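You operate a simulated robot arm through the tools that you are given. There is no shell and no other tool.

You run a simulated robot arm. Do the job below in one go: nothing can be reset, and whatever is moved stays where it is left.

TASK
Take the green pouch from the trough and pump it up into the green band.
Fine: Shut the grid again; vent before the seal lever goes back; the pouch stays at the nozzle. Where these are worked on the way, their far stop is far enough and under half their travel is too little: seal lever, trough grid.

It is judged by the outcome, as a careful person would: the job done as asked, and still so three seconds after it is handed in. It fails if anything else is knocked over, pushed out of place, dropped, spilled or broken. A push-on lid holds only when it is set on centred and level and pressed home; a screw cap is set on level and turned clockwise until tight.

THE ROBOT
A 6-joint arm with a two-finger gripper, fixed in place. Base frame: the origin is on the floor under the middle of its stand, x ahead of it, y to its left, z up; the work surface is at about z = 0.8. Units: m, rad, N and s.
It reaches about 1.206 m from its shoulder. Its first joint turns from -2.897 to 2.897 rad. Payload 2.45 kg.
Tool frame: the origin (TCP) lies between the finger pads and is the grasp point; the fingertips stand 0.02 m ahead of it; z points along the fingers, y is the line along which they close. The gripper opens to 0.14 m; its body begins 0.168 m behind the TCP.
Orientation is that of the tool frame in the base frame, as a unit quaternion [w, x, y, z]. With the fingers straight down and closing along the base's y, the tool's x points along the base's -x, its y along +y and its z along -z.

THE INTERFACE
- The arm moves only by the tool arm_command. Its argument "plan" is a list that holds one entry, the list of rows, each a list of 6 numbers: the shift along the tool's x, y, z in units of 200 mm (1.0 is 200 mm), then the turn, a rotation vector about the tool's x, y, z in units of 90 degrees (1.0 is 90 degrees). In form: [[[dx, dy, dz, rx, ry, rz], ...]]. A call has 1 to 20 rows; each row is the pose to reach, as a shift and turn from the pose commanded when the call began, along the tool's axes at that moment. "fingers" is the opening, from 0 (shut) to 1 (fully open), set as the call begins (left out, the last holds). A call with a number of a shift or a turn outside -1 to 1 is refused whole. A row lasts 0.2 s, in which the tool goes at most 0.05 m and 0.15 rad; a call with a longer step from one row to the next is refused whole, and so is a gripper value outside its range. Where a pose cannot be reached the arm comes as near as it can. A force on the tool above 90 N (or 10 N above the force at the start of the call, whichever is more), or a blocked arm, ends the call early, and 0.2 s more pass. Each finger travels about 0.045 m/s and halts on what it meets, pressing with about 41 N; the grip force reading is that of the motor and also rises with nothing between the fingers. The clock runs only during rows and for 0.2 s after the last one: add rows that repeat a pose to give the fingers time. The reply holds the time, the measured pose of the TCP, the force on the tool along the base axes, the opening and the grip force, in the units named above and with some noise, with the torque about the TCP (base axes, N m) and any sound that the robot's microphone picked up.
- Cameras (640 x 400 px; columns grow to the right, rows downward): "scene" is fixed at [0.4069, 0.4891, 1.651]; the picture's right is [-0.00, -1.00, 0.00], its down [-0.81, 0.00, -0.58] and it looks along [0.58, -0.00, -0.81] (base axes); focal length 244 px, centre (320, 200). "wrist" rides on the gripper at [0.078, 0.011, -0.209] in the tool frame; the picture's right is [-0.14, 0.99, 0.00], its down [-0.92, -0.13, -0.37] and it looks along [-0.36, -0.05, 0.93] (tool axes); focal length 280 px, centre (320, 200). There is no depth. A picture from a camera that has moved, and an enlarged one, comes with that camera's place and axes in the base frame and with its lens. The place of the scene camera against the robot may be out by one fixed shift of up to 0.018 m in any direction.
- camera(camera): a new picture of that camera. The clock stands still meanwhile.
- enlarge(camera, box): a new picture of the part [left, top, right, bottom] of that camera's present view, enlarged. The clock stands still meanwhile.
- hand_in(): hands the job in; it is judged then, once.

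Nothing tells you positions but the pictures and the camera data. Unless the task says otherwise, let go and move clear before handing in.

The tools are called after "Request:" as name(argument=value, ...) on one line, values as JSON. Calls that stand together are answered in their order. arm_command: Moves the arm, as the interface text tells. Its arguments: {"type":"object","properties":{"plan":{"type":"array","items":{"type":"array","items":{"type":"array","items":{"type":"number"}}}},"fingers":{"type":"number"}},"required":["plan"]} The other tools are called the same way: camera (camera) takes a picture; enlarge (camera, box) takes an enlarged picture of a part of a camera's view; hand_in () hands the job in.

At the start:

```text
time_s: 0.0
ee_pos: [0.4733, 0.2646, 1.2461]
orientation: [0.0, 0.001, 1.0, 0.002]
ft_force: [-0.1, -0.6, 0.0]
moment: [-0.01, -0.01, 0.02]
gripper_width: 0.1396
grasp_force: 0.0
```

scene: 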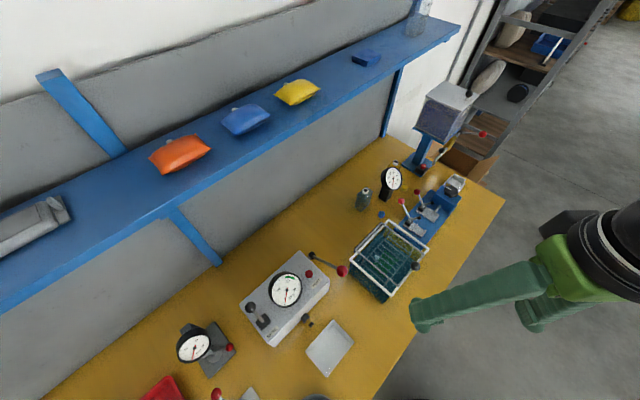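
wrist: 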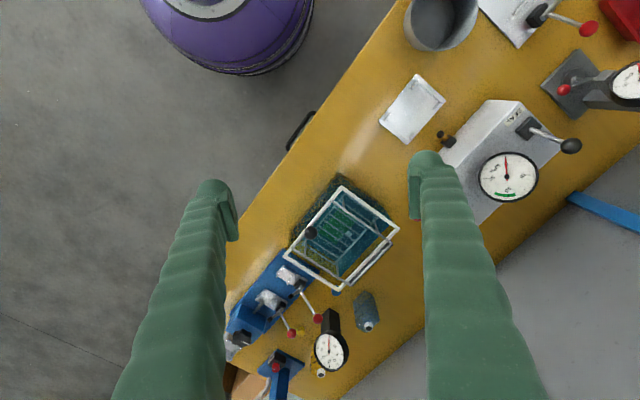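

I see a yellow bench with a pump box (dial), a trough with a white grid, some valves, and a shelf with pouches. I'll take closer pictures first before moving.

Request:
enlarge(camera="scene", box=[220, 220, 440, 360])

Request:
enlarge(camera="scene", box=[340, 140, 500, 300])

Request:
enlarge(camera="wrist", box=[370, 60, 640, 240])

Request:
enlarge(camera="wrist", box=[220, 160, 420, 400])

Request:
enlarge(camera="scene", box=[120, 300, 340, 400])

```text
2.86 times, centred on (330, 290) of scene
camera zoom: at [0.4069, 0.4891, 1.651], right [0.0, -1.0, 0.0], down [-0.81, 0.0, -0.58], along [0.58, 0.0, -0.81], focal length 696 px, centre (291, -57)
```

zoom: 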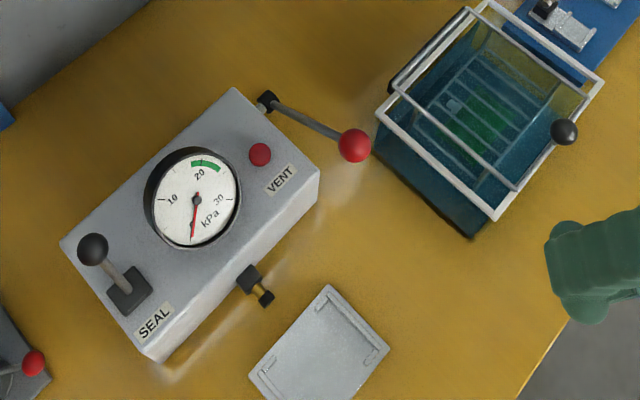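

```text
2.50 times, centred on (420, 220) of scene
camera zoom: at [0.4069, 0.4891, 1.651], right [0.0, -1.0, 0.0], down [-0.81, 0.0, -0.58], along [0.58, 0.0, -0.81], focal length 609 px, centre (70, 150)
```

zoom: 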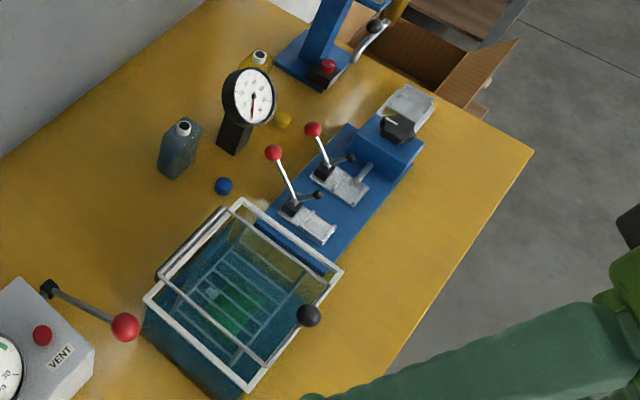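

```text
2.22 times, centred on (505, 150) of wrist
camera zoom: at [0.3971, 0.2755, 1.4549], right [0.14, 0.99, 0.0], down [0.92, -0.13, 0.37], along [0.37, -0.05, -0.93], focal length 623 px, centre (-91, 311)
```

zoom: 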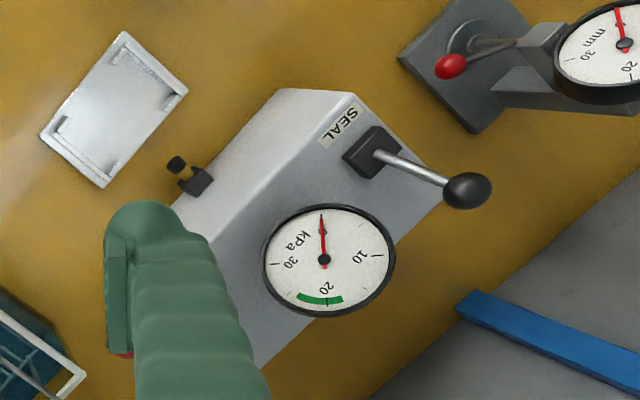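

```text
1.67 times, centred on (320, 280) of wrist
camera zoom: at [0.3971, 0.2755, 1.4549], right [0.14, 0.99, 0.0], down [0.92, -0.13, 0.37], along [0.37, -0.05, -0.93], focal length 467 px, centre (320, 67)
```

zoom: 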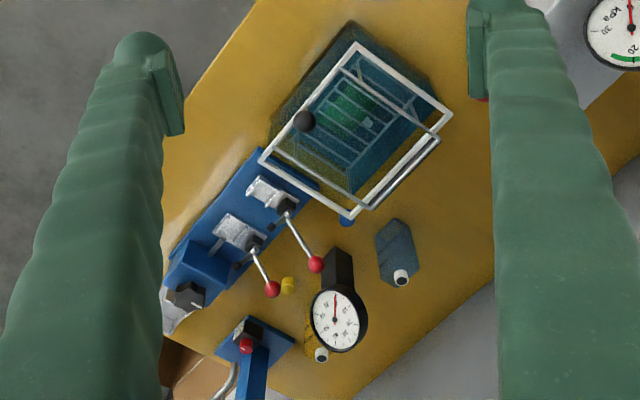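

```text
2.91 times, centred on (230, 350) of scene
camera zoom: at [0.4069, 0.4891, 1.651], right [0.0, -1.0, 0.0], down [-0.81, 0.0, -0.58], along [0.58, 0.0, -0.81], focal length 709 px, centre (582, -236)
```

zoom: 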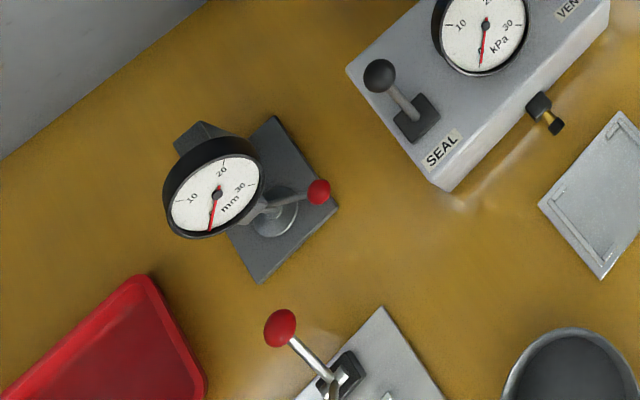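

The bench lies at about 45° to the base. The trough's grid is centred near (0.70, 0.28), with its knob on the robot side and its hinge on the far side. The pump box sits to the left of the trough. I'll turn the tool to line up with the bench and look into the trough from above.

Request:
arm_command(plan=[[[-0.103, -0.047, 0.075, 0, 0, -0.0714], [-0.206, -0.094, 0.15, 0, 0, -0.1429], [-0.309, -0.141, 0.225, 0, 0, -0.2143], [-0.411, -0.189, 0.3, 0, 0, -0.2857], [-0.514, -0.236, 0.375, 0, 0, -0.3571], [-0.617, -0.283, 0.45, 0, 0, -0.4286], [-0.72, -0.33, 0.525, 0, 0, -0.5]]], fingers=1)

Request:
camera(camera="wrist")

Request:
camera(camera="scene")

```text
time_s: 1.6
ee_pos: [0.6191, 0.1981, 1.1416]
orientation: [0.001, -0.384, 0.924, 0.0]
ft_force: [-1.2, -0.3, 1.2]
moment: [-0.03, -0.01, 0.0]
gripper_width: 0.1399
grasp_force: 0.1
```

```text
taken
camera wrist: at [0.5573, 0.1512, 1.3501], right [-0.61, 0.8, 0.0], down [0.74, 0.56, 0.37], along [0.29, 0.22, -0.93], focal length 280 px, centre (320, 200)
```

wrist: 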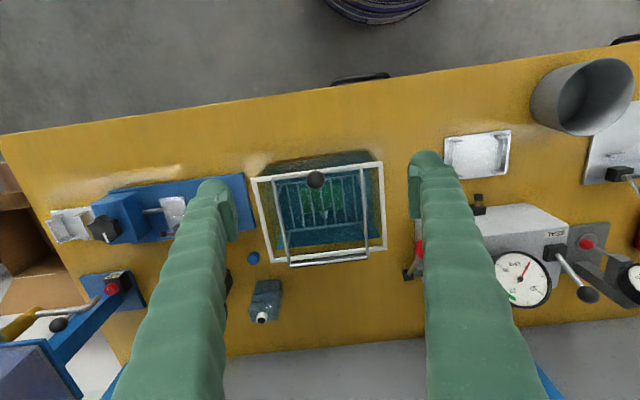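

```text
taken
```

scene: 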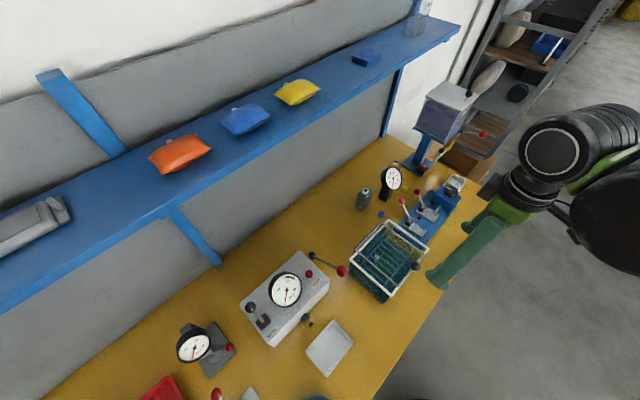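

The tool now lines up with the grid and the bench. I'll enlarge the trough and box in this view.

Request:
enlarge(camera="wrist", box=[230, 130, 430, 280])

Request:
enlarge(camera="wrist", box=[400, 110, 640, 310])

Request:
enlarge(camera="scene", box=[330, 205, 440, 305])

Request:
enlarge(camera="scene", box=[230, 240, 370, 380])

```text
2.67 times, centred on (330, 205) of wrist
camera zoom: at [0.5573, 0.1512, 1.3501], right [-0.61, 0.8, 0.0], down [0.74, 0.56, 0.37], along [0.29, 0.22, -0.93], focal length 748 px, centre (293, 187)
```

zoom: 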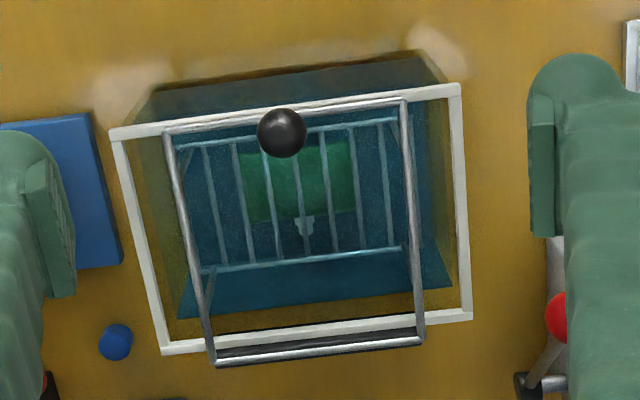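

```text
2.00 times, centred on (520, 210) of wrist
camera zoom: at [0.5573, 0.1512, 1.3501], right [-0.61, 0.8, 0.0], down [0.74, 0.56, 0.37], along [0.29, 0.22, -0.93], focal length 561 px, centre (-80, 180)
```

zoom: 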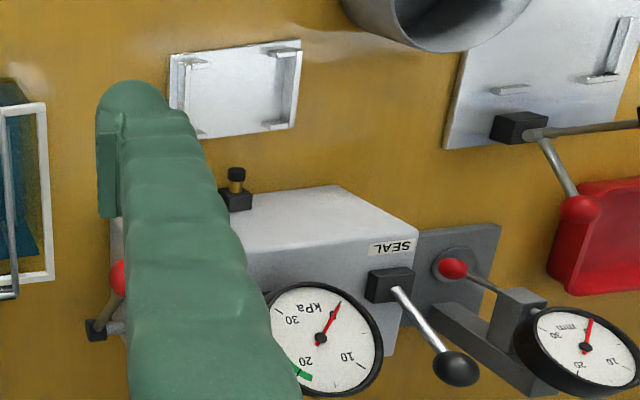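

```text
4.00 times, centred on (385, 255) of scene
camera zoom: at [0.4069, 0.4891, 1.651], right [0.0, -1.0, 0.0], down [-0.81, 0.0, -0.58], along [0.58, 0.0, -0.81], focal length 975 px, centre (60, -20)
```

zoom: 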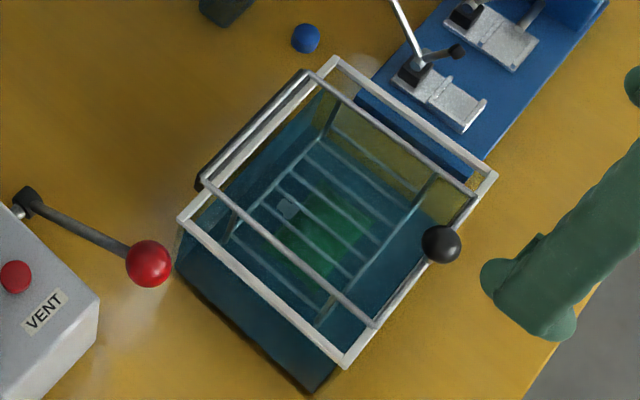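

```text
2.86 times, centred on (300, 310) of scene
camera zoom: at [0.4069, 0.4891, 1.651], right [0.0, -1.0, 0.0], down [-0.81, 0.0, -0.58], along [0.58, 0.0, -0.81], focal length 696 px, centre (377, -114)
```

zoom: 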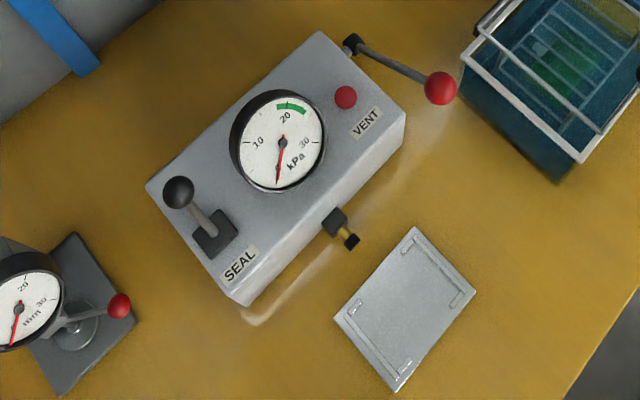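

The trough is about 0.21 × 0.15 m with its rim near z 0.924. The grid's ball knob is near (0.660, 0.222, 0.955), on the robot-side bar. I'll go above the knob with the fingers partly closed and check the alignment.

Request:
arm_command(plan=[[[-0.076, -0.021, 0.133, 0, 0, 0], [-0.152, -0.042, 0.267, 0, 0, 0], [-0.2275, -0.0625, 0.4, 0, 0, 0], [-0.2275, -0.0625, 0.4, 0, 0, 0], [-0.2275, -0.0625, 0.4, 0, 0, 0]]], fingers=0.4)

Request:
camera(camera="wrist")

Request:
enlarge(camera="wrist", box=[240, 110, 400, 210])

Request:
enlarge(camera="scene", box=[330, 205, 450, 305])

```text
time_s: 2.8
ee_pos: [0.6591, 0.2211, 1.0631]
orientation: [0.001, -0.383, 0.924, 0.0]
ft_force: [0.5, 0.0, 1.1]
moment: [0.0, 0.0, 0.0]
gripper_width: 0.0558
grasp_force: 0.1
```

```text
taken
camera wrist: at [0.597, 0.1737, 1.2706], right [-0.6, 0.8, 0.0], down [0.74, 0.56, 0.37], along [0.29, 0.22, -0.93], focal length 280 px, centre (320, 200)
```

wrist: 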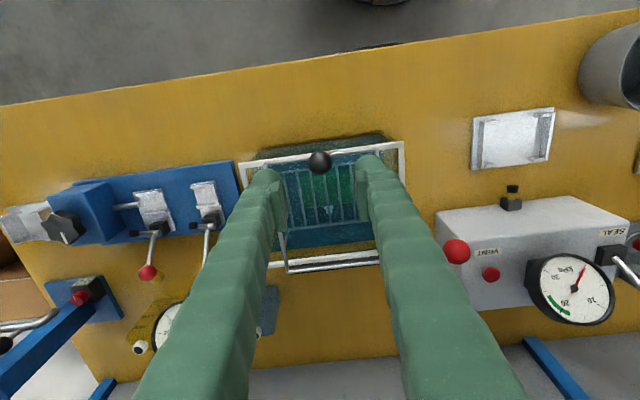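

```text
4.00 times, centred on (320, 160) of wrist
camera zoom: at [0.597, 0.1737, 1.2706], right [-0.6, 0.8, 0.0], down [0.74, 0.56, 0.37], along [0.29, 0.22, -0.93], focal length 1122 px, centre (320, 360)
```

zoom: 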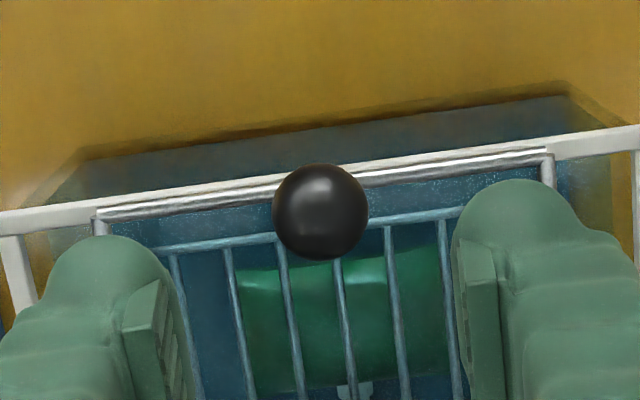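

```text
4.00 times, centred on (390, 255) of scene
camera zoom: at [0.4069, 0.4891, 1.651], right [0.0, -1.0, 0.0], down [-0.81, 0.0, -0.58], along [0.58, 0.0, -0.81], focal length 975 px, centre (40, -20)
```

zoom: 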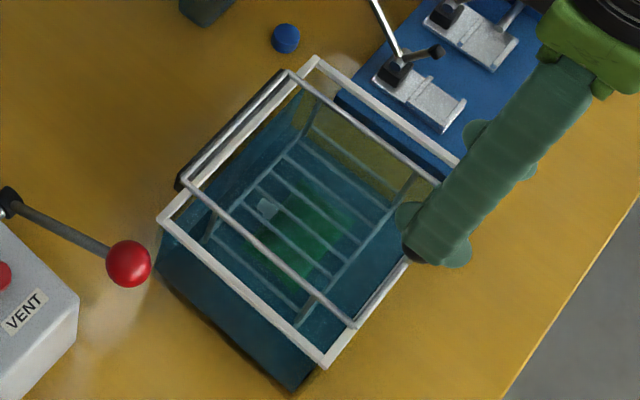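

The knob sits right under the TCP. I'll go down toward it in steps, watching the force.

Request:
arm_command(plan=[[[0, 0, 0.15, 0, 0, 0], [0, 0, 0.3, 0, 0, 0], [0, 0, 0.4, 0, 0, 0], [0, 0, 0.45, 0, 0, 0]]])

Request:
enlarge(camera="wrist", box=[240, 140, 400, 240])

Request:
enlarge(camera="scene", box=[370, 225, 450, 285])

```text
time_s: 3.8
ee_pos: [0.6608, 0.2222, 0.9718]
orientation: [0.001, -0.383, 0.924, 0.001]
ft_force: [0.3, 0.3, -0.3]
moment: [0.01, 0.0, -0.02]
gripper_width: 0.0562
grasp_force: 0.1
```

```text
4.00 times, centred on (320, 190) of wrist
camera zoom: at [0.5984, 0.1746, 1.1799], right [-0.6, 0.8, 0.0], down [0.74, 0.56, 0.37], along [0.29, 0.22, -0.93], focal length 1122 px, centre (320, 240)
```

zoom: 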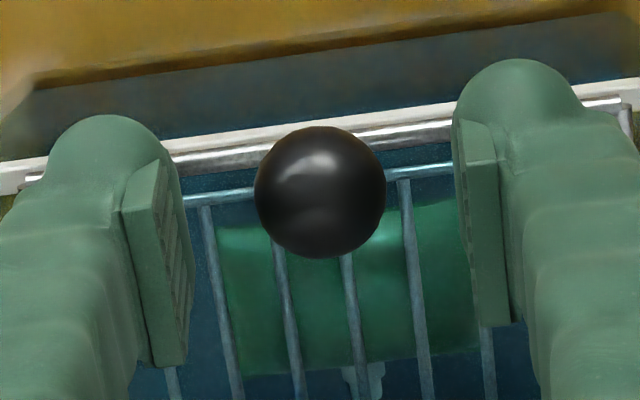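

```text
6.67 times, centred on (410, 255) of scene
camera zoom: at [0.4069, 0.4891, 1.651], right [0.0, -1.0, 0.0], down [-0.81, 0.0, -0.58], along [0.58, 0.0, -0.81], focal length 1625 px, centre (-280, -167)
```

zoom: 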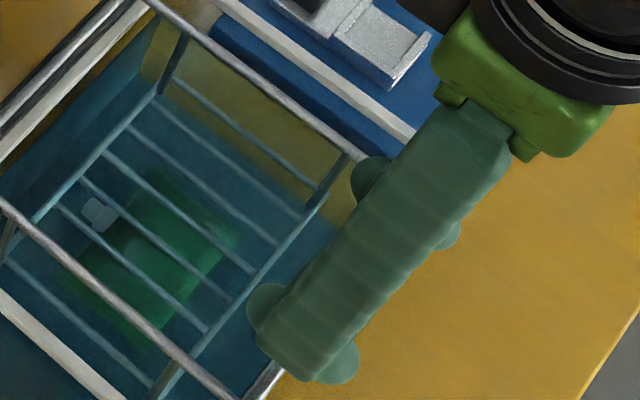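

The knob is at z ≈ 0.956. I'll lower 10 mm and grip it.

Request:
arm_command(plan=[[[0, 0, 0.05, 0, 0, 0]]])

Request:
arm_command(plan=[[[0, 0, 0, 0, 0, 0], [0, 0, 0, 0, 0, 0], [0, 0, 0, 0, 0, 0], [0, 0, 0, 0, 0, 0]]], fingers=0.1)

Request:
enlarge(camera="wrist", box=[240, 140, 400, 240])

```text
time_s: 4.2
ee_pos: [0.6617, 0.2213, 0.9607]
orientation: [0.002, -0.382, 0.924, 0.001]
ft_force: [-1.4, -0.1, -0.1]
moment: [-0.02, -0.01, 0.01]
gripper_width: 0.0562
grasp_force: 0.1
```

```text
time_s: 5.2
ee_pos: [0.6609, 0.2217, 0.9627]
orientation: [0.0, -0.383, 0.924, 0.0]
ft_force: [-0.4, 0.1, -1.6]
moment: [0.0, 0.04, -0.01]
gripper_width: 0.0239
grasp_force: 43.3
```

```text
4.00 times, centred on (320, 190) of wrist
camera zoom: at [0.5982, 0.1749, 1.1699], right [-0.6, 0.8, 0.0], down [0.74, 0.56, 0.37], along [0.29, 0.22, -0.93], focal length 1122 px, centre (320, 240)
```

zoom: 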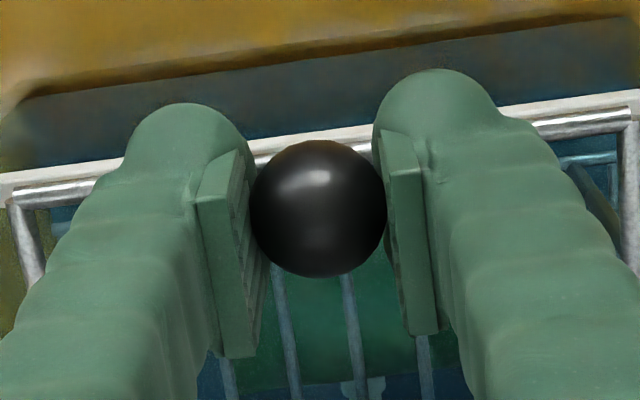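

The knob is gripped. I'll lift it on an arc about the far hinge (radius about 0.157 m), taking the first 30° and then checking.

Request:
arm_command(plan=[[[-0.013, 0, -0.067, 0, 0, 0], [-0.032, 0, -0.133, 0, 0, 0], [-0.057, 0, -0.197, 0, 0, 0], [-0.087, 0, -0.258, 0, 0, 0], [-0.122, 0, -0.317, 0, 0, 0], [-0.163, 0, -0.372, 0, 0, 0]]])

Request:
camera(camera="scene")

Request:
camera(camera="wrist")

```text
time_s: 6.6
ee_pos: [0.6839, 0.2454, 1.036]
orientation: [0.0, -0.384, 0.924, 0.001]
ft_force: [7.0, -1.7, -16.7]
moment: [-0.81, 0.85, 0.01]
gripper_width: 0.0237
grasp_force: 44.3
```

```text
taken
```

scene: 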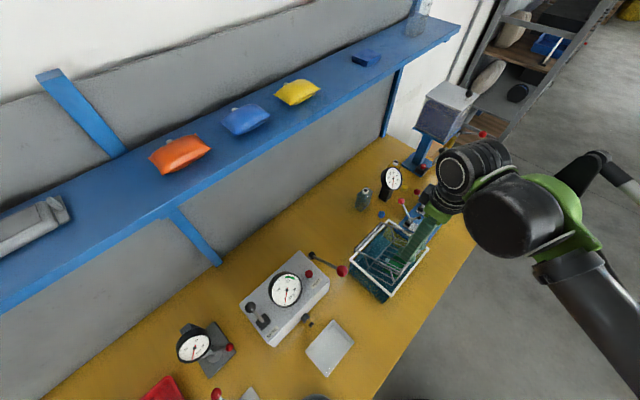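

```text
taken
camera wrist: at [0.6216, 0.1982, 1.2441], right [-0.6, 0.8, 0.0], down [0.74, 0.56, 0.37], along [0.29, 0.22, -0.93], focal length 280 px, centre (320, 200)
```

wrist: 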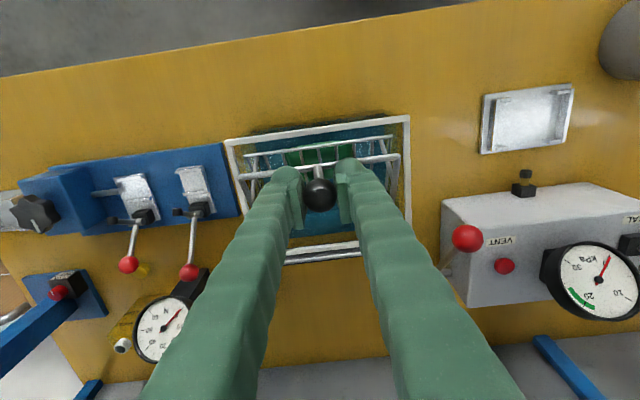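

The grid is swinging open. I'll carry on along the arc to about 60°.

Request:
arm_command(plan=[[[-0.034, 0, -0.039, 0, 0, 0], [-0.069, 0, -0.076, 0, 0, 0], [-0.108, 0, -0.11, 0, 0, 0], [-0.1475, 0, -0.1415, 0, 0, 0], [-0.19, 0, -0.17, 0, 0, 0], [-0.234, 0, -0.197, 0, 0, 0], [-0.28, 0, -0.22, 0, 0, 0], [-0.3265, 0, -0.2405, 0, 0, 0]]])

Request:
enlarge(camera="scene", box=[330, 165, 490, 305])

Request:
camera(camera="wrist")

```text
time_s: 8.4
ee_pos: [0.7298, 0.2918, 1.0846]
orientation: [0.001, -0.384, 0.923, 0.001]
ft_force: [-5.7, -0.4, -17.2]
moment: [-0.88, 0.9, -0.01]
gripper_width: 0.0241
grasp_force: 45.2
```

```text
2.86 times, centred on (410, 235) of scene
camera zoom: at [0.4069, 0.4891, 1.651], right [0.0, -1.0, 0.0], down [-0.81, 0.0, -0.58], along [0.58, 0.0, -0.81], focal length 696 px, centre (63, 100)
```

zoom: 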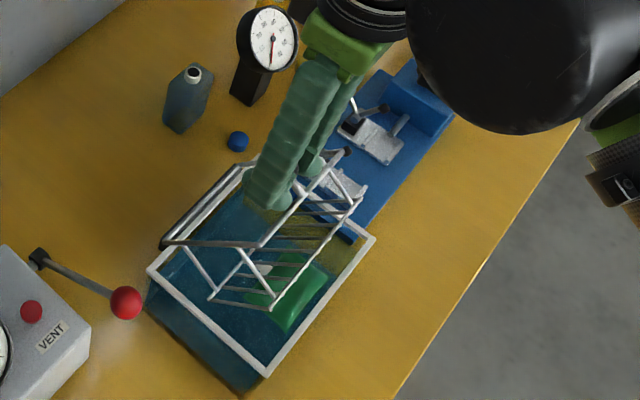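

```text
taken
camera wrist: at [0.6674, 0.244, 1.2922], right [-0.6, 0.8, 0.0], down [0.74, 0.56, 0.37], along [0.29, 0.22, -0.93], focal length 280 px, centre (320, 200)
```

wrist: 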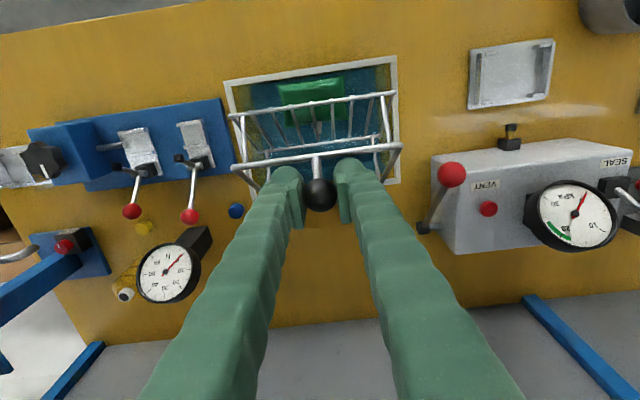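

The grid is at about 60° and the pouch is now free below it. I'll continue to about 82°.

Request:
arm_command(plan=[[[-0.049, 0, -0.016, 0, 0, 0], [-0.098, 0, -0.031, 0, 0, 0], [-0.148, 0, -0.041, 0, 0, 0], [-0.199, 0, -0.049, 0, 0, 0], [-0.25, 0, -0.053, 0, 0, 0], [-0.3015, 0, -0.0535, 0, 0, 0]]])

Request:
enlarge(camera="scene", box=[330, 165, 490, 305])

Request:
camera(camera="wrist")

```text
time_s: 9.8
ee_pos: [0.7721, 0.3328, 1.0957]
orientation: [0.001, -0.383, 0.924, 0.0]
ft_force: [-7.0, -3.6, -2.4]
moment: [-0.71, 0.71, 0.03]
gripper_width: 0.0237
grasp_force: 44.7
```

```text
2.86 times, centred on (410, 235) of scene
camera zoom: at [0.4069, 0.4891, 1.651], right [0.0, -1.0, 0.0], down [-0.81, 0.0, -0.58], along [0.58, 0.0, -0.81], focal length 696 px, centre (63, 100)
```

zoom: 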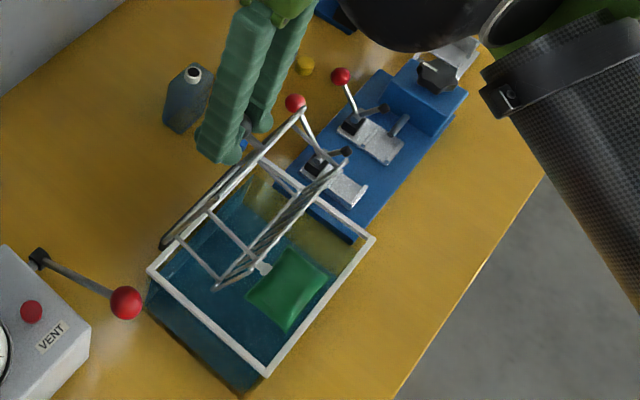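

```text
taken
camera wrist: at [0.7091, 0.2859, 1.3037], right [-0.6, 0.8, 0.0], down [0.74, 0.56, 0.37], along [0.3, 0.22, -0.93], focal length 280 px, centre (320, 200)
```

wrist: 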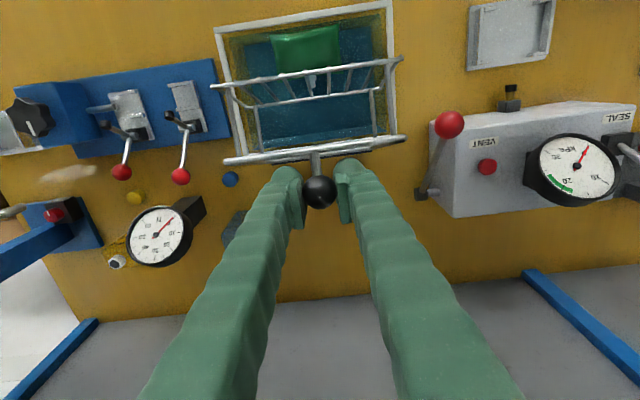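

The grid is nearly upright and the pouch floats near the robot side. I'll ease past vertical and watch for the stop.

Request:
arm_command(plan=[[[-0.034, 0, 0.001, 0, 0, 0], [-0.068, 0, 0.004, 0, 0, 0], [-0.102, 0, 0.0085, 0, 0, 0]]])

Request:
enlarge(camera="scene", box=[330, 165, 490, 305])

```text
time_s: 10.6
ee_pos: [0.7853, 0.3467, 1.0932]
orientation: [0.001, -0.382, 0.924, 0.001]
ft_force: [-10.1, -3.5, 0.1]
moment: [-0.88, 0.95, -0.02]
gripper_width: 0.0234
grasp_force: 45.5
```

```text
2.86 times, centred on (410, 235) of scene
camera zoom: at [0.4069, 0.4891, 1.651], right [0.0, -1.0, 0.0], down [-0.81, 0.0, -0.58], along [0.58, 0.0, -0.81], focal length 696 px, centre (63, 100)
```

zoom: 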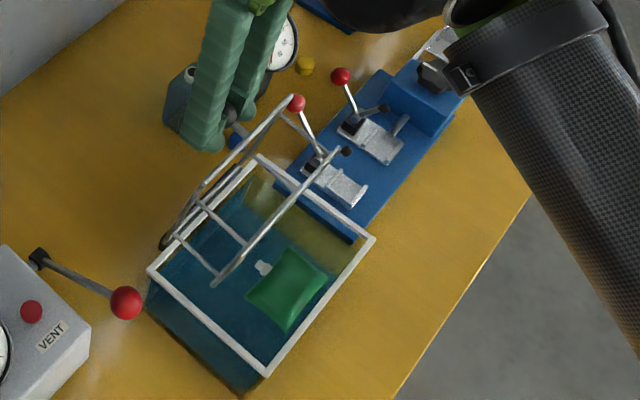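

Still moving freely, so I'll go on toward 97°, then 105°.

Request:
arm_command(plan=[[[-0.034, 0, 0.006, 0, 0, 0], [-0.067, 0, 0.013, 0, 0, 0], [-0.1, 0, 0.022, 0, 0, 0]]])

Request:
enlarge(camera="scene", box=[330, 165, 490, 305])

Request:
camera(camera="wrist")

```text
time_s: 11.4
ee_pos: [0.7997, 0.3612, 1.0907]
orientation: [0.001, -0.383, 0.924, 0.0]
ft_force: [-4.0, -1.3, 19.8]
moment: [-0.79, 0.74, -0.03]
gripper_width: 0.0235
grasp_force: 45.1
```

```text
2.86 times, centred on (410, 235) of scene
camera zoom: at [0.4069, 0.4891, 1.651], right [0.0, -1.0, 0.0], down [-0.81, 0.0, -0.58], along [0.58, 0.0, -0.81], focal length 696 px, centre (63, 100)
```

zoom: 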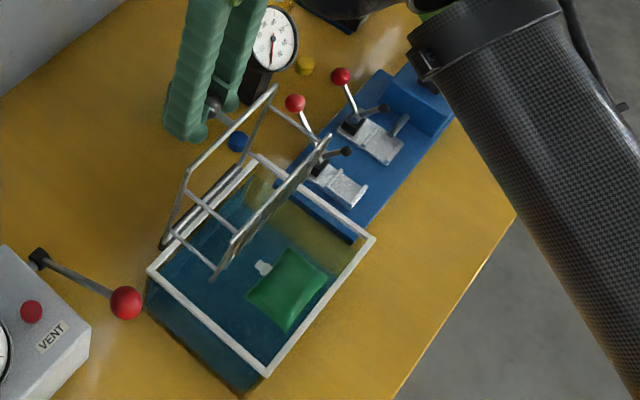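

```text
taken
camera wrist: at [0.7367, 0.3136, 1.2983], right [-0.6, 0.8, 0.0], down [0.74, 0.56, 0.37], along [0.3, 0.22, -0.93], focal length 280 px, centre (320, 200)
```

wrist: 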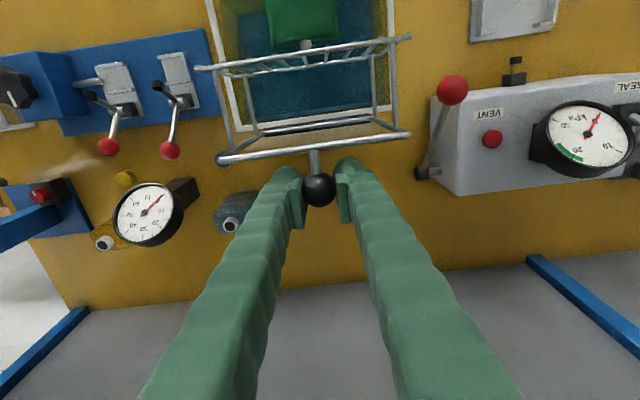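

The force is mild and mostly along the arm of the grid. I'll continue to about 108°, slightly higher than the assumed circle.

Request:
arm_command(plan=[[[-0.033, 0, 0.0, 0, 0, 0], [-0.065, 0, 0.01, 0, 0, 0], [-0.097, 0, 0.02, 0, 0, 0], [-0.12, 0, 0.032, 0, 0, 0]]])

Request:
enlarge(camera="scene", box=[330, 165, 490, 305])

Request:
camera(camera="wrist")

```text
time_s: 12.4
ee_pos: [0.8168, 0.3797, 1.0832]
orientation: [0.0, -0.383, 0.924, 0.0]
ft_force: [-1.9, -4.6, 12.4]
moment: [-0.82, 0.81, 0.02]
gripper_width: 0.0233
grasp_force: 44.5
```

```text
2.86 times, centred on (410, 235) of scene
camera zoom: at [0.4069, 0.4891, 1.651], right [0.0, -1.0, 0.0], down [-0.81, 0.0, -0.58], along [0.58, 0.0, -0.81], focal length 696 px, centre (63, 100)
```

zoom: 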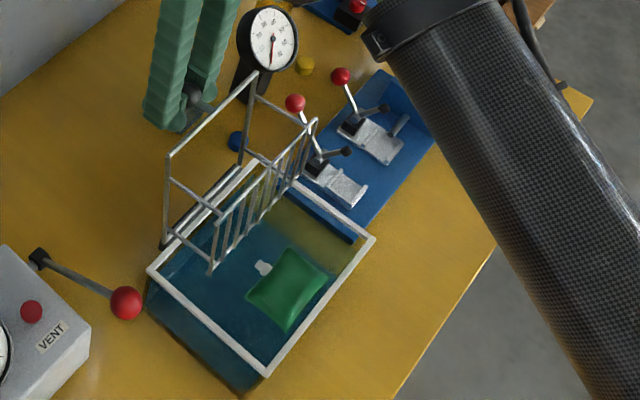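

```text
taken
camera wrist: at [0.7547, 0.3317, 1.2917], right [-0.6, 0.8, 0.0], down [0.74, 0.56, 0.37], along [0.3, 0.22, -0.93], focal length 280 px, centre (320, 200)
```

wrist: 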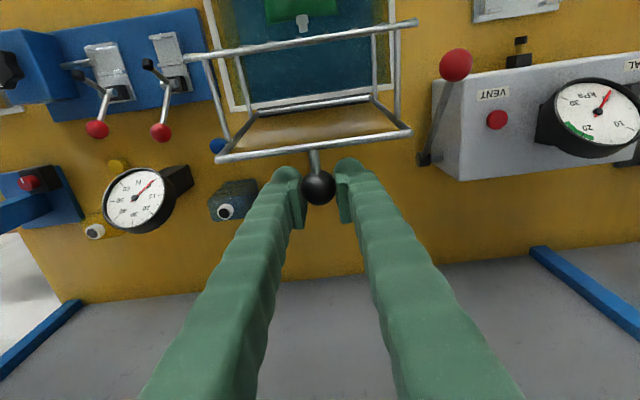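

It is at about 106° and still moving easily. I'll go on to about 115°.

Request:
arm_command(plan=[[[-0.035, 0, 0.018, 0, 0, 0], [-0.07, 0, 0.038, 0, 0, 0], [-0.103, 0, 0.06, 0, 0, 0]]])

Request:
camera(camera="scene")

Request:
enlarge(camera="scene", box=[330, 165, 490, 305])

```text
time_s: 13.2
ee_pos: [0.8317, 0.3955, 1.07]
orientation: [0.001, -0.383, 0.924, 0.0]
ft_force: [5.5, -1.8, 18.1]
moment: [-0.79, 0.82, 0.05]
gripper_width: 0.0235
grasp_force: 44.6
```

```text
taken
```

scene: 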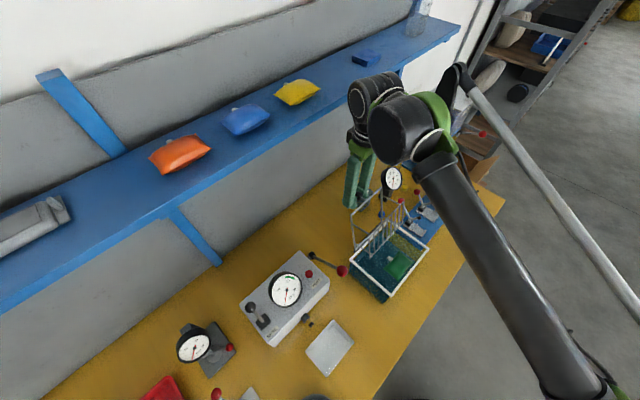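

```text
2.86 times, centred on (410, 235) of scene
camera zoom: at [0.4069, 0.4891, 1.651], right [0.0, -1.0, 0.0], down [-0.81, 0.0, -0.58], along [0.58, 0.0, -0.81], focal length 696 px, centre (63, 100)
```

zoom: 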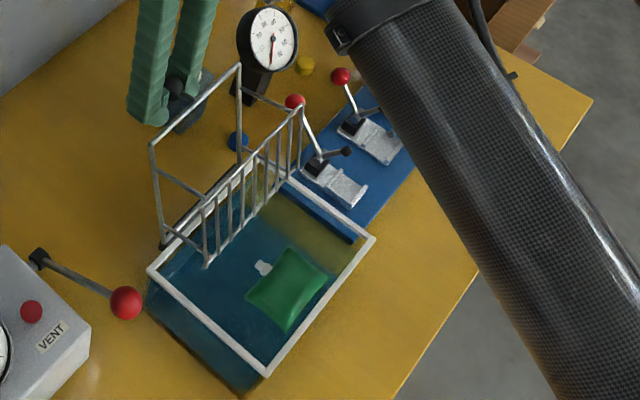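

It still moves easily with no stop felt yet, and the wrist still clears the shelf. I'll ease a little further, to about 122°.

Request:
arm_command(plan=[[[-0.037, 0, 0.026, 0, 0, 0], [-0.073, 0, 0.055, 0, 0, 0]]])

Request:
enlarge(camera="scene", box=[330, 165, 490, 305])

Request:
enlarge(camera="scene", box=[320, 20, 480, 160])

Request:
camera(camera="wrist")

```text
time_s: 13.8
ee_pos: [0.8419, 0.4049, 1.0588]
orientation: [0.0, -0.382, 0.924, 0.001]
ft_force: [5.7, -4.6, 11.3]
moment: [-0.77, 0.9, 0.04]
gripper_width: 0.0236
grasp_force: 45.1
```

```text
2.86 times, centred on (410, 235) of scene
camera zoom: at [0.4069, 0.4891, 1.651], right [0.0, -1.0, 0.0], down [-0.81, 0.0, -0.58], along [0.58, 0.0, -0.81], focal length 696 px, centre (63, 100)
```

zoom: 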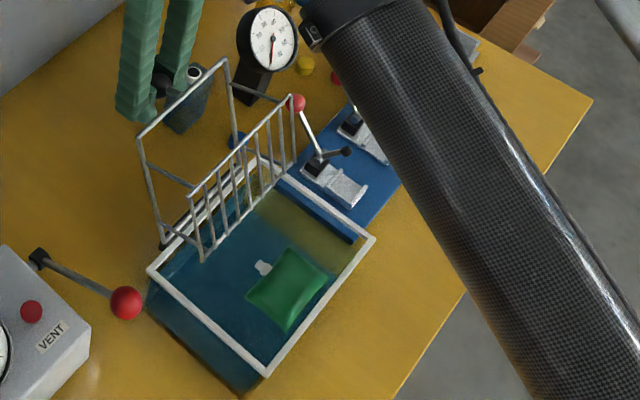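

```text
2.86 times, centred on (400, 90) of scene
camera zoom: at [0.4069, 0.4891, 1.651], right [0.0, -1.0, 0.0], down [-0.81, 0.0, -0.58], along [0.58, 0.0, -0.81], focal length 696 px, centre (91, 514)
```

zoom: 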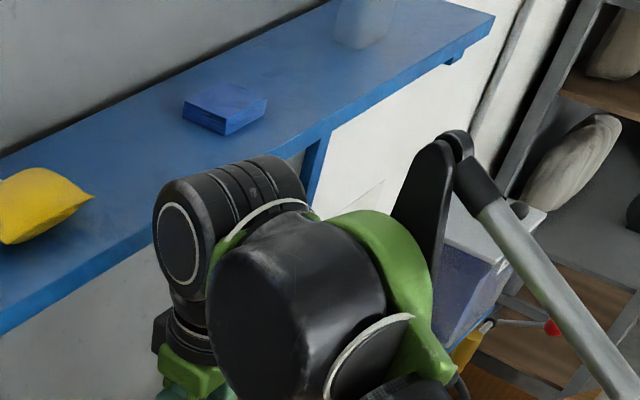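

```text
taken
camera wrist: at [0.7802, 0.3571, 1.2682], right [-0.6, 0.8, 0.0], down [0.74, 0.56, 0.37], along [0.3, 0.22, -0.93], focal length 280 px, centre (320, 200)
```

wrist: 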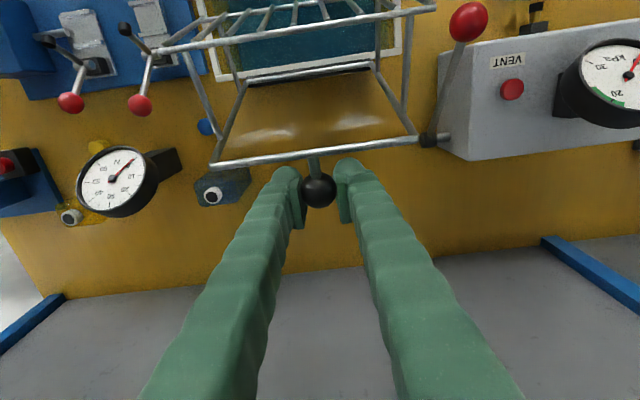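

It is at about 122°, and the tangential load has dropped to about zero, so it is past its balance point. I'll go a few degrees more, then check before letting go.

Request:
arm_command(plan=[[[-0.033, 0, 0.028, 0, 0, 0], [-0.065, 0, 0.058, 0, 0, 0]]])

Request:
enlarge(camera="scene", box=[330, 165, 490, 305])

```text
time_s: 14.4
ee_pos: [0.8527, 0.4137, 1.0488]
orientation: [0.001, -0.382, 0.924, 0.001]
ft_force: [8.7, -4.8, 10.8]
moment: [-0.72, 0.9, 0.02]
gripper_width: 0.0232
grasp_force: 44.8
```

```text
2.86 times, centred on (410, 235) of scene
camera zoom: at [0.4069, 0.4891, 1.651], right [0.0, -1.0, 0.0], down [-0.81, 0.0, -0.58], along [0.58, 0.0, -0.81], focal length 696 px, centre (63, 100)
```

zoom: 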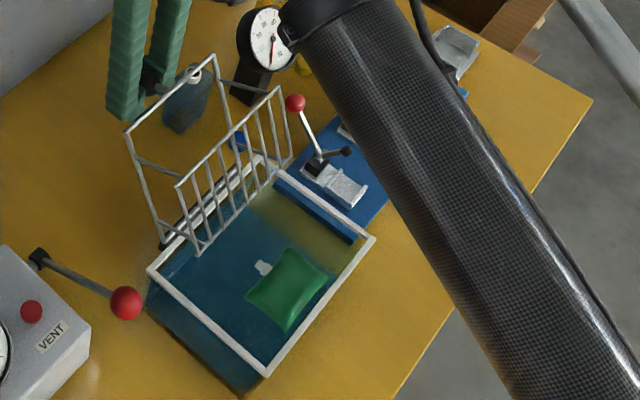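

It is at about 128° and gravity now slightly assists opening. I'll check the wrist's clearance to the shelf before deciding how to let go.

Request:
enlarge(camera="scene", box=[300, 60, 420, 220])

Request:
enlarge(camera="wrist", box=[220, 80, 440, 240])

```text
2.50 times, centred on (360, 140) of scene
camera zoom: at [0.4069, 0.4891, 1.651], right [0.0, -1.0, 0.0], down [-0.81, 0.0, -0.58], along [0.58, 0.0, -0.81], focal length 609 px, centre (220, 350)
```

zoom: 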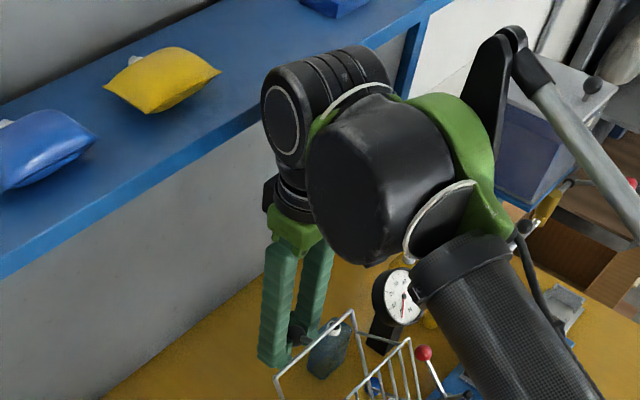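

```text
2.50 times, centred on (330, 160) of wrist
camera zoom: at [0.7895, 0.3664, 1.256], right [-0.6, 0.8, 0.0], down [0.74, 0.56, 0.37], along [0.3, 0.22, -0.93], focal length 701 px, centre (295, 300)
```

zoom: 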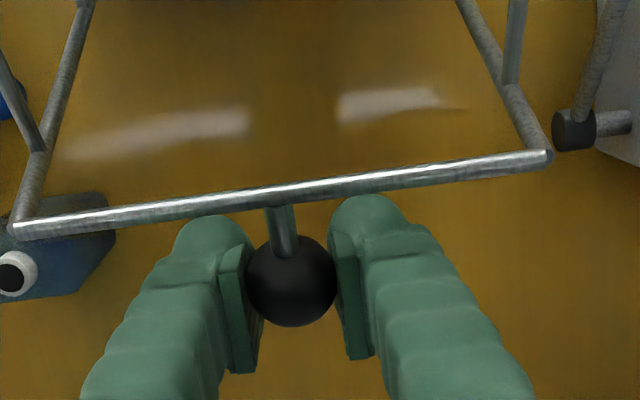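

The wrist is clear of the shelf but should not go much further. I'll loosen the grip a little to see whether the grid stays or swings to its stop.

Request:
arm_command(plan=[[[0, 0, 0, 0, 0, 0], [0, 0, 0, 0, 0, 0]]], fingers=0.2)

Request:
enlarge(camera="wrist", box=[220, 80, 440, 240])

Request:
enlarge(camera="scene", box=[330, 165, 490, 305])

```text
time_s: 15.0
ee_pos: [0.8504, 0.4147, 1.048]
orientation: [0.0, -0.384, 0.923, 0.0]
ft_force: [-0.7, 0.1, -0.8]
moment: [0.0, 0.0, 0.03]
gripper_width: 0.0285
grasp_force: 0.3
```

```text
2.50 times, centred on (330, 160) of wrist
camera zoom: at [0.7888, 0.3675, 1.2561], right [-0.6, 0.8, 0.0], down [0.74, 0.56, 0.37], along [0.29, 0.22, -0.93], focal length 701 px, centre (295, 300)
```

zoom: 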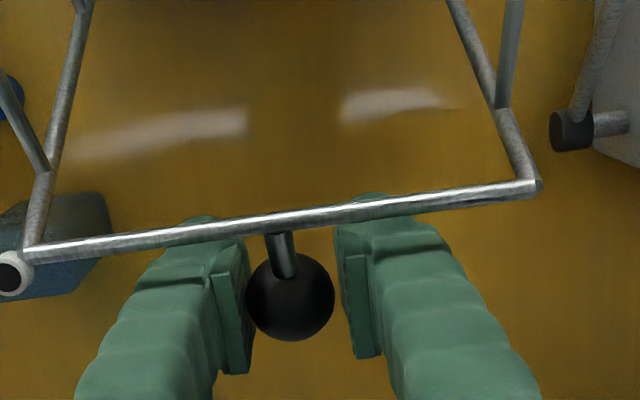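

```text
2.86 times, centred on (410, 235) of scene
camera zoom: at [0.4069, 0.4891, 1.651], right [0.0, -1.0, 0.0], down [-0.81, 0.0, -0.58], along [0.58, 0.0, -0.81], focal length 696 px, centre (63, 100)
```

zoom: 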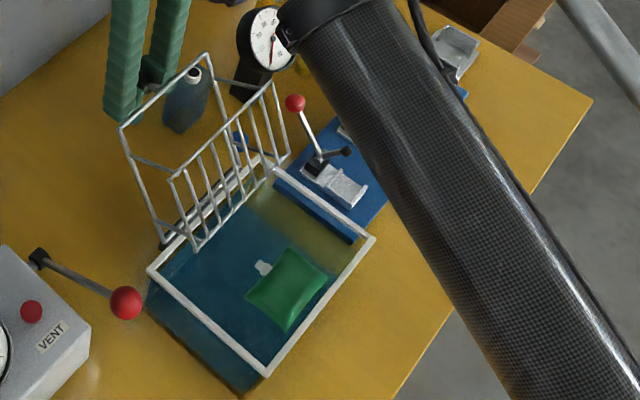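

The grip is off and the grid settled only slightly further open. I'll wait a moment to see whether it is still moving.

Request:
arm_command(plan=[[[0, 0, 0, 0, 0, 0], [0, 0, 0, 0, 0, 0], [0, 0, 0, 0, 0, 0]]], fingers=0.25)

Request:
enlarge(camera="wrist", box=[220, 80, 440, 240])

Request:
enlarge(camera="scene", box=[330, 165, 490, 305])

```text
time_s: 15.8
ee_pos: [0.8517, 0.4143, 1.0474]
orientation: [0.0, -0.383, 0.924, 0.0]
ft_force: [-0.8, -0.2, 0.4]
moment: [-0.01, -0.03, -0.02]
gripper_width: 0.0351
grasp_force: 0.2
```

```text
2.50 times, centred on (330, 160) of wrist
camera zoom: at [0.7891, 0.367, 1.2561], right [-0.6, 0.8, 0.0], down [0.74, 0.56, 0.37], along [0.29, 0.22, -0.93], focal length 701 px, centre (295, 300)
```

zoom: 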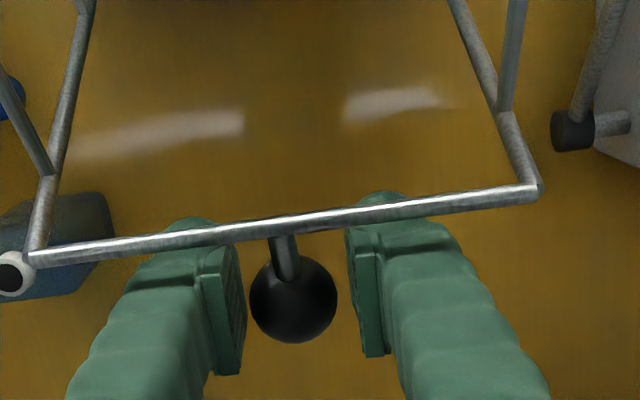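

```text
2.86 times, centred on (410, 235) of scene
camera zoom: at [0.4069, 0.4891, 1.651], right [0.0, -1.0, 0.0], down [-0.81, 0.0, -0.58], along [0.58, 0.0, -0.81], focal length 696 px, centre (63, 100)
```

zoom: 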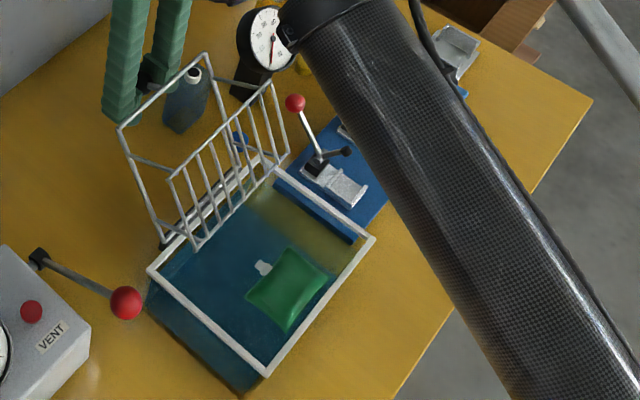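

The grid rests open against its stop. I'll slip off the knob, rise clear and come back over the trough.

Request:
arm_command(plan=[[[-0.035, 0, 0, 0, 0, 0], [-0.035, 0, -0.15, 0, 0, 0], [-0.035, 0, -0.35, 0, 0, 0], [-0.035, 0, -0.6, 0, 0, 0], [0.2, 0, -0.6, 0, 0, 0], [0.44, 0, -0.6, 0, 0, 0], [0.68, 0, -0.6, 0, 0, 0], [0.92, 0, -0.6, 0, 0, 0]]])

Request:
arm_command(plan=[[[0.15, 0.0, 0.1, 0, 0, 0], [0.29, 0.0, 0.2, 0, 0, 0], [0.29, 0.0, 0.3, 0, 0, 0], [0.29, 0, 0.3, 0, 0, 0]]], fingers=0.9)

Request:
camera(camera="wrist")

Request:
enlarge(camera="wrist", box=[240, 100, 400, 210])

Request:
enlarge(camera="scene", box=[330, 165, 490, 305])

```text
time_s: 17.6
ee_pos: [0.7202, 0.2849, 1.1649]
orientation: [0.002, -0.383, 0.924, 0.0]
ft_force: [0.7, -0.1, 0.1]
moment: [-0.07, 0.1, 0.02]
gripper_width: 0.0353
grasp_force: 0.1
out of reach, approached as far as the arm can: row 4
```

```text
time_s: 18.6
ee_pos: [0.6812, 0.241, 1.1071]
orientation: [0.001, -0.382, 0.924, 0.001]
ft_force: [0.5, 0.0, -0.1]
moment: [0.02, -0.01, -0.03]
gripper_width: 0.1236
grasp_force: 0.1
```

```text
taken
camera wrist: at [0.619, 0.1942, 1.3152], right [-0.6, 0.8, 0.0], down [0.74, 0.56, 0.37], along [0.29, 0.22, -0.93], focal length 280 px, centre (320, 200)
```

wrist: 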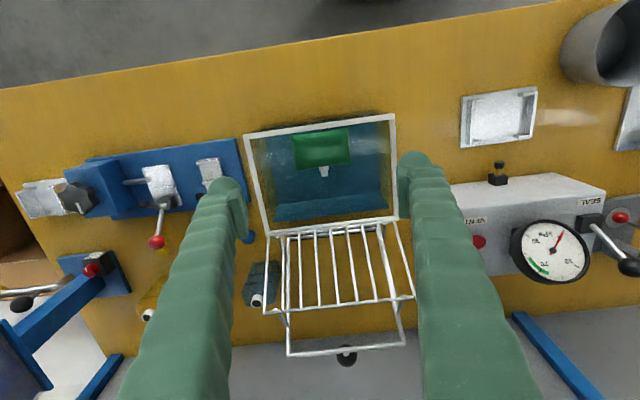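

```text
3.64 times, centred on (320, 155) of wrist
camera zoom: at [0.619, 0.1942, 1.3152], right [-0.6, 0.8, 0.0], down [0.74, 0.56, 0.37], along [0.29, 0.22, -0.93], focal length 1020 px, centre (320, 364)
```

zoom: 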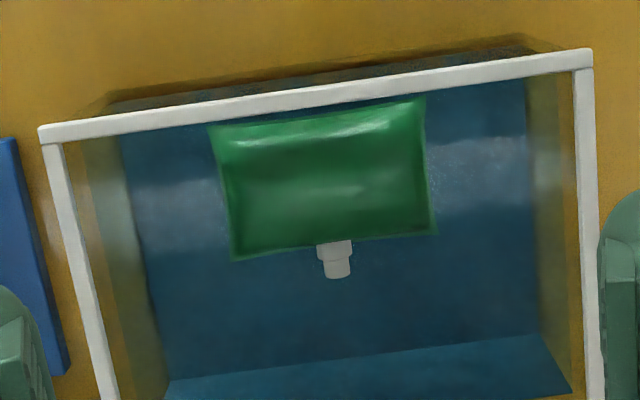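

```text
2.86 times, centred on (410, 235) of scene
camera zoom: at [0.4069, 0.4891, 1.651], right [0.0, -1.0, 0.0], down [-0.81, 0.0, -0.58], along [0.58, 0.0, -0.81], focal length 696 px, centre (63, 100)
```

zoom: 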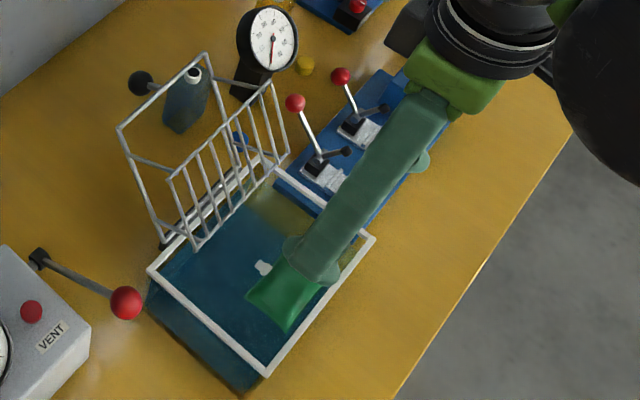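

The pouch floats near the water surface (z ≈ 0.90), about 0.086 × 0.057 m, with its white spout facing away from the robot. Before taking it, I'll look closely at the nozzle, tray and pump box.

Request:
arm_command(plan=[[[0.05, 0.24, 0, 0, 0, 0], [0.1, 0.48, 0, 0, 0, 0], [0.15, 0.72, 0, 0, 0, 0], [0.15, 0.96, 0, 0, 0, 0]]])

Request:
arm_command(plan=[[[0, 0.2, 0, 0, 0, 0], [0, 0.4, 0, 0, 0, 0], [0, 0.6, 0, 0, 0, 0]]])

Request:
camera(camera="wrist")

Request:
enlarge(camera="wrist", box=[240, 100, 420, 220])

```text
time_s: 19.6
ee_pos: [0.5241, 0.3571, 1.1048]
orientation: [0.001, -0.383, 0.924, 0.0]
ft_force: [1.1, -0.9, -0.6]
moment: [0.01, 0.03, 0.02]
gripper_width: 0.1264
grasp_force: 0.0
```

```text
time_s: 20.4
ee_pos: [0.4394, 0.4439, 1.1066]
orientation: [0.001, -0.383, 0.924, 0.0]
ft_force: [0.0, -0.5, 0.7]
moment: [0.01, 0.0, -0.03]
gripper_width: 0.1259
grasp_force: 0.0
```

```text
taken
camera wrist: at [0.3766, 0.397, 1.3144], right [-0.6, 0.8, 0.0], down [0.74, 0.56, 0.37], along [0.29, 0.22, -0.93], focal length 280 px, centre (320, 200)
```

wrist: 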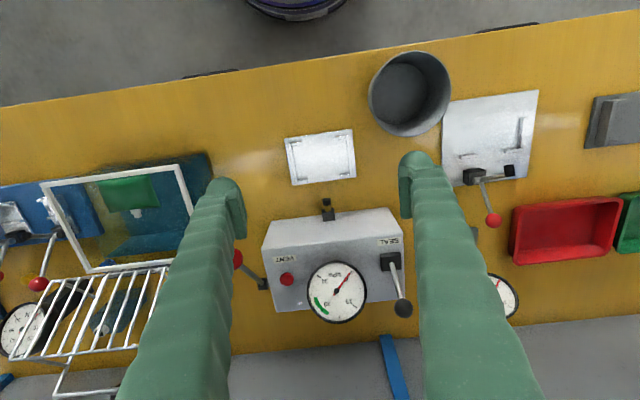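

```text
3.33 times, centred on (330, 160) of wrist
camera zoom: at [0.3766, 0.397, 1.3144], right [-0.6, 0.8, 0.0], down [0.74, 0.56, 0.37], along [0.29, 0.22, -0.93], focal length 935 px, centre (287, 333)
```

zoom: 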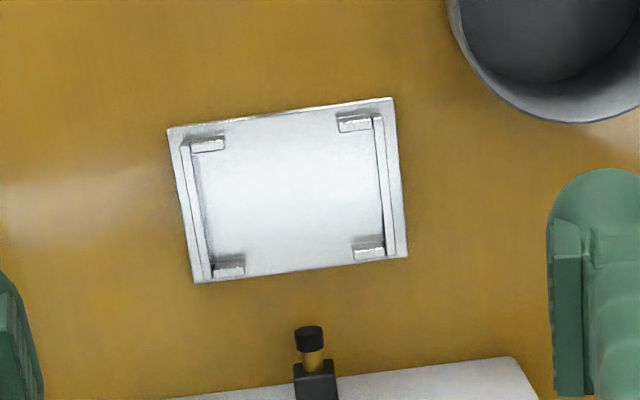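

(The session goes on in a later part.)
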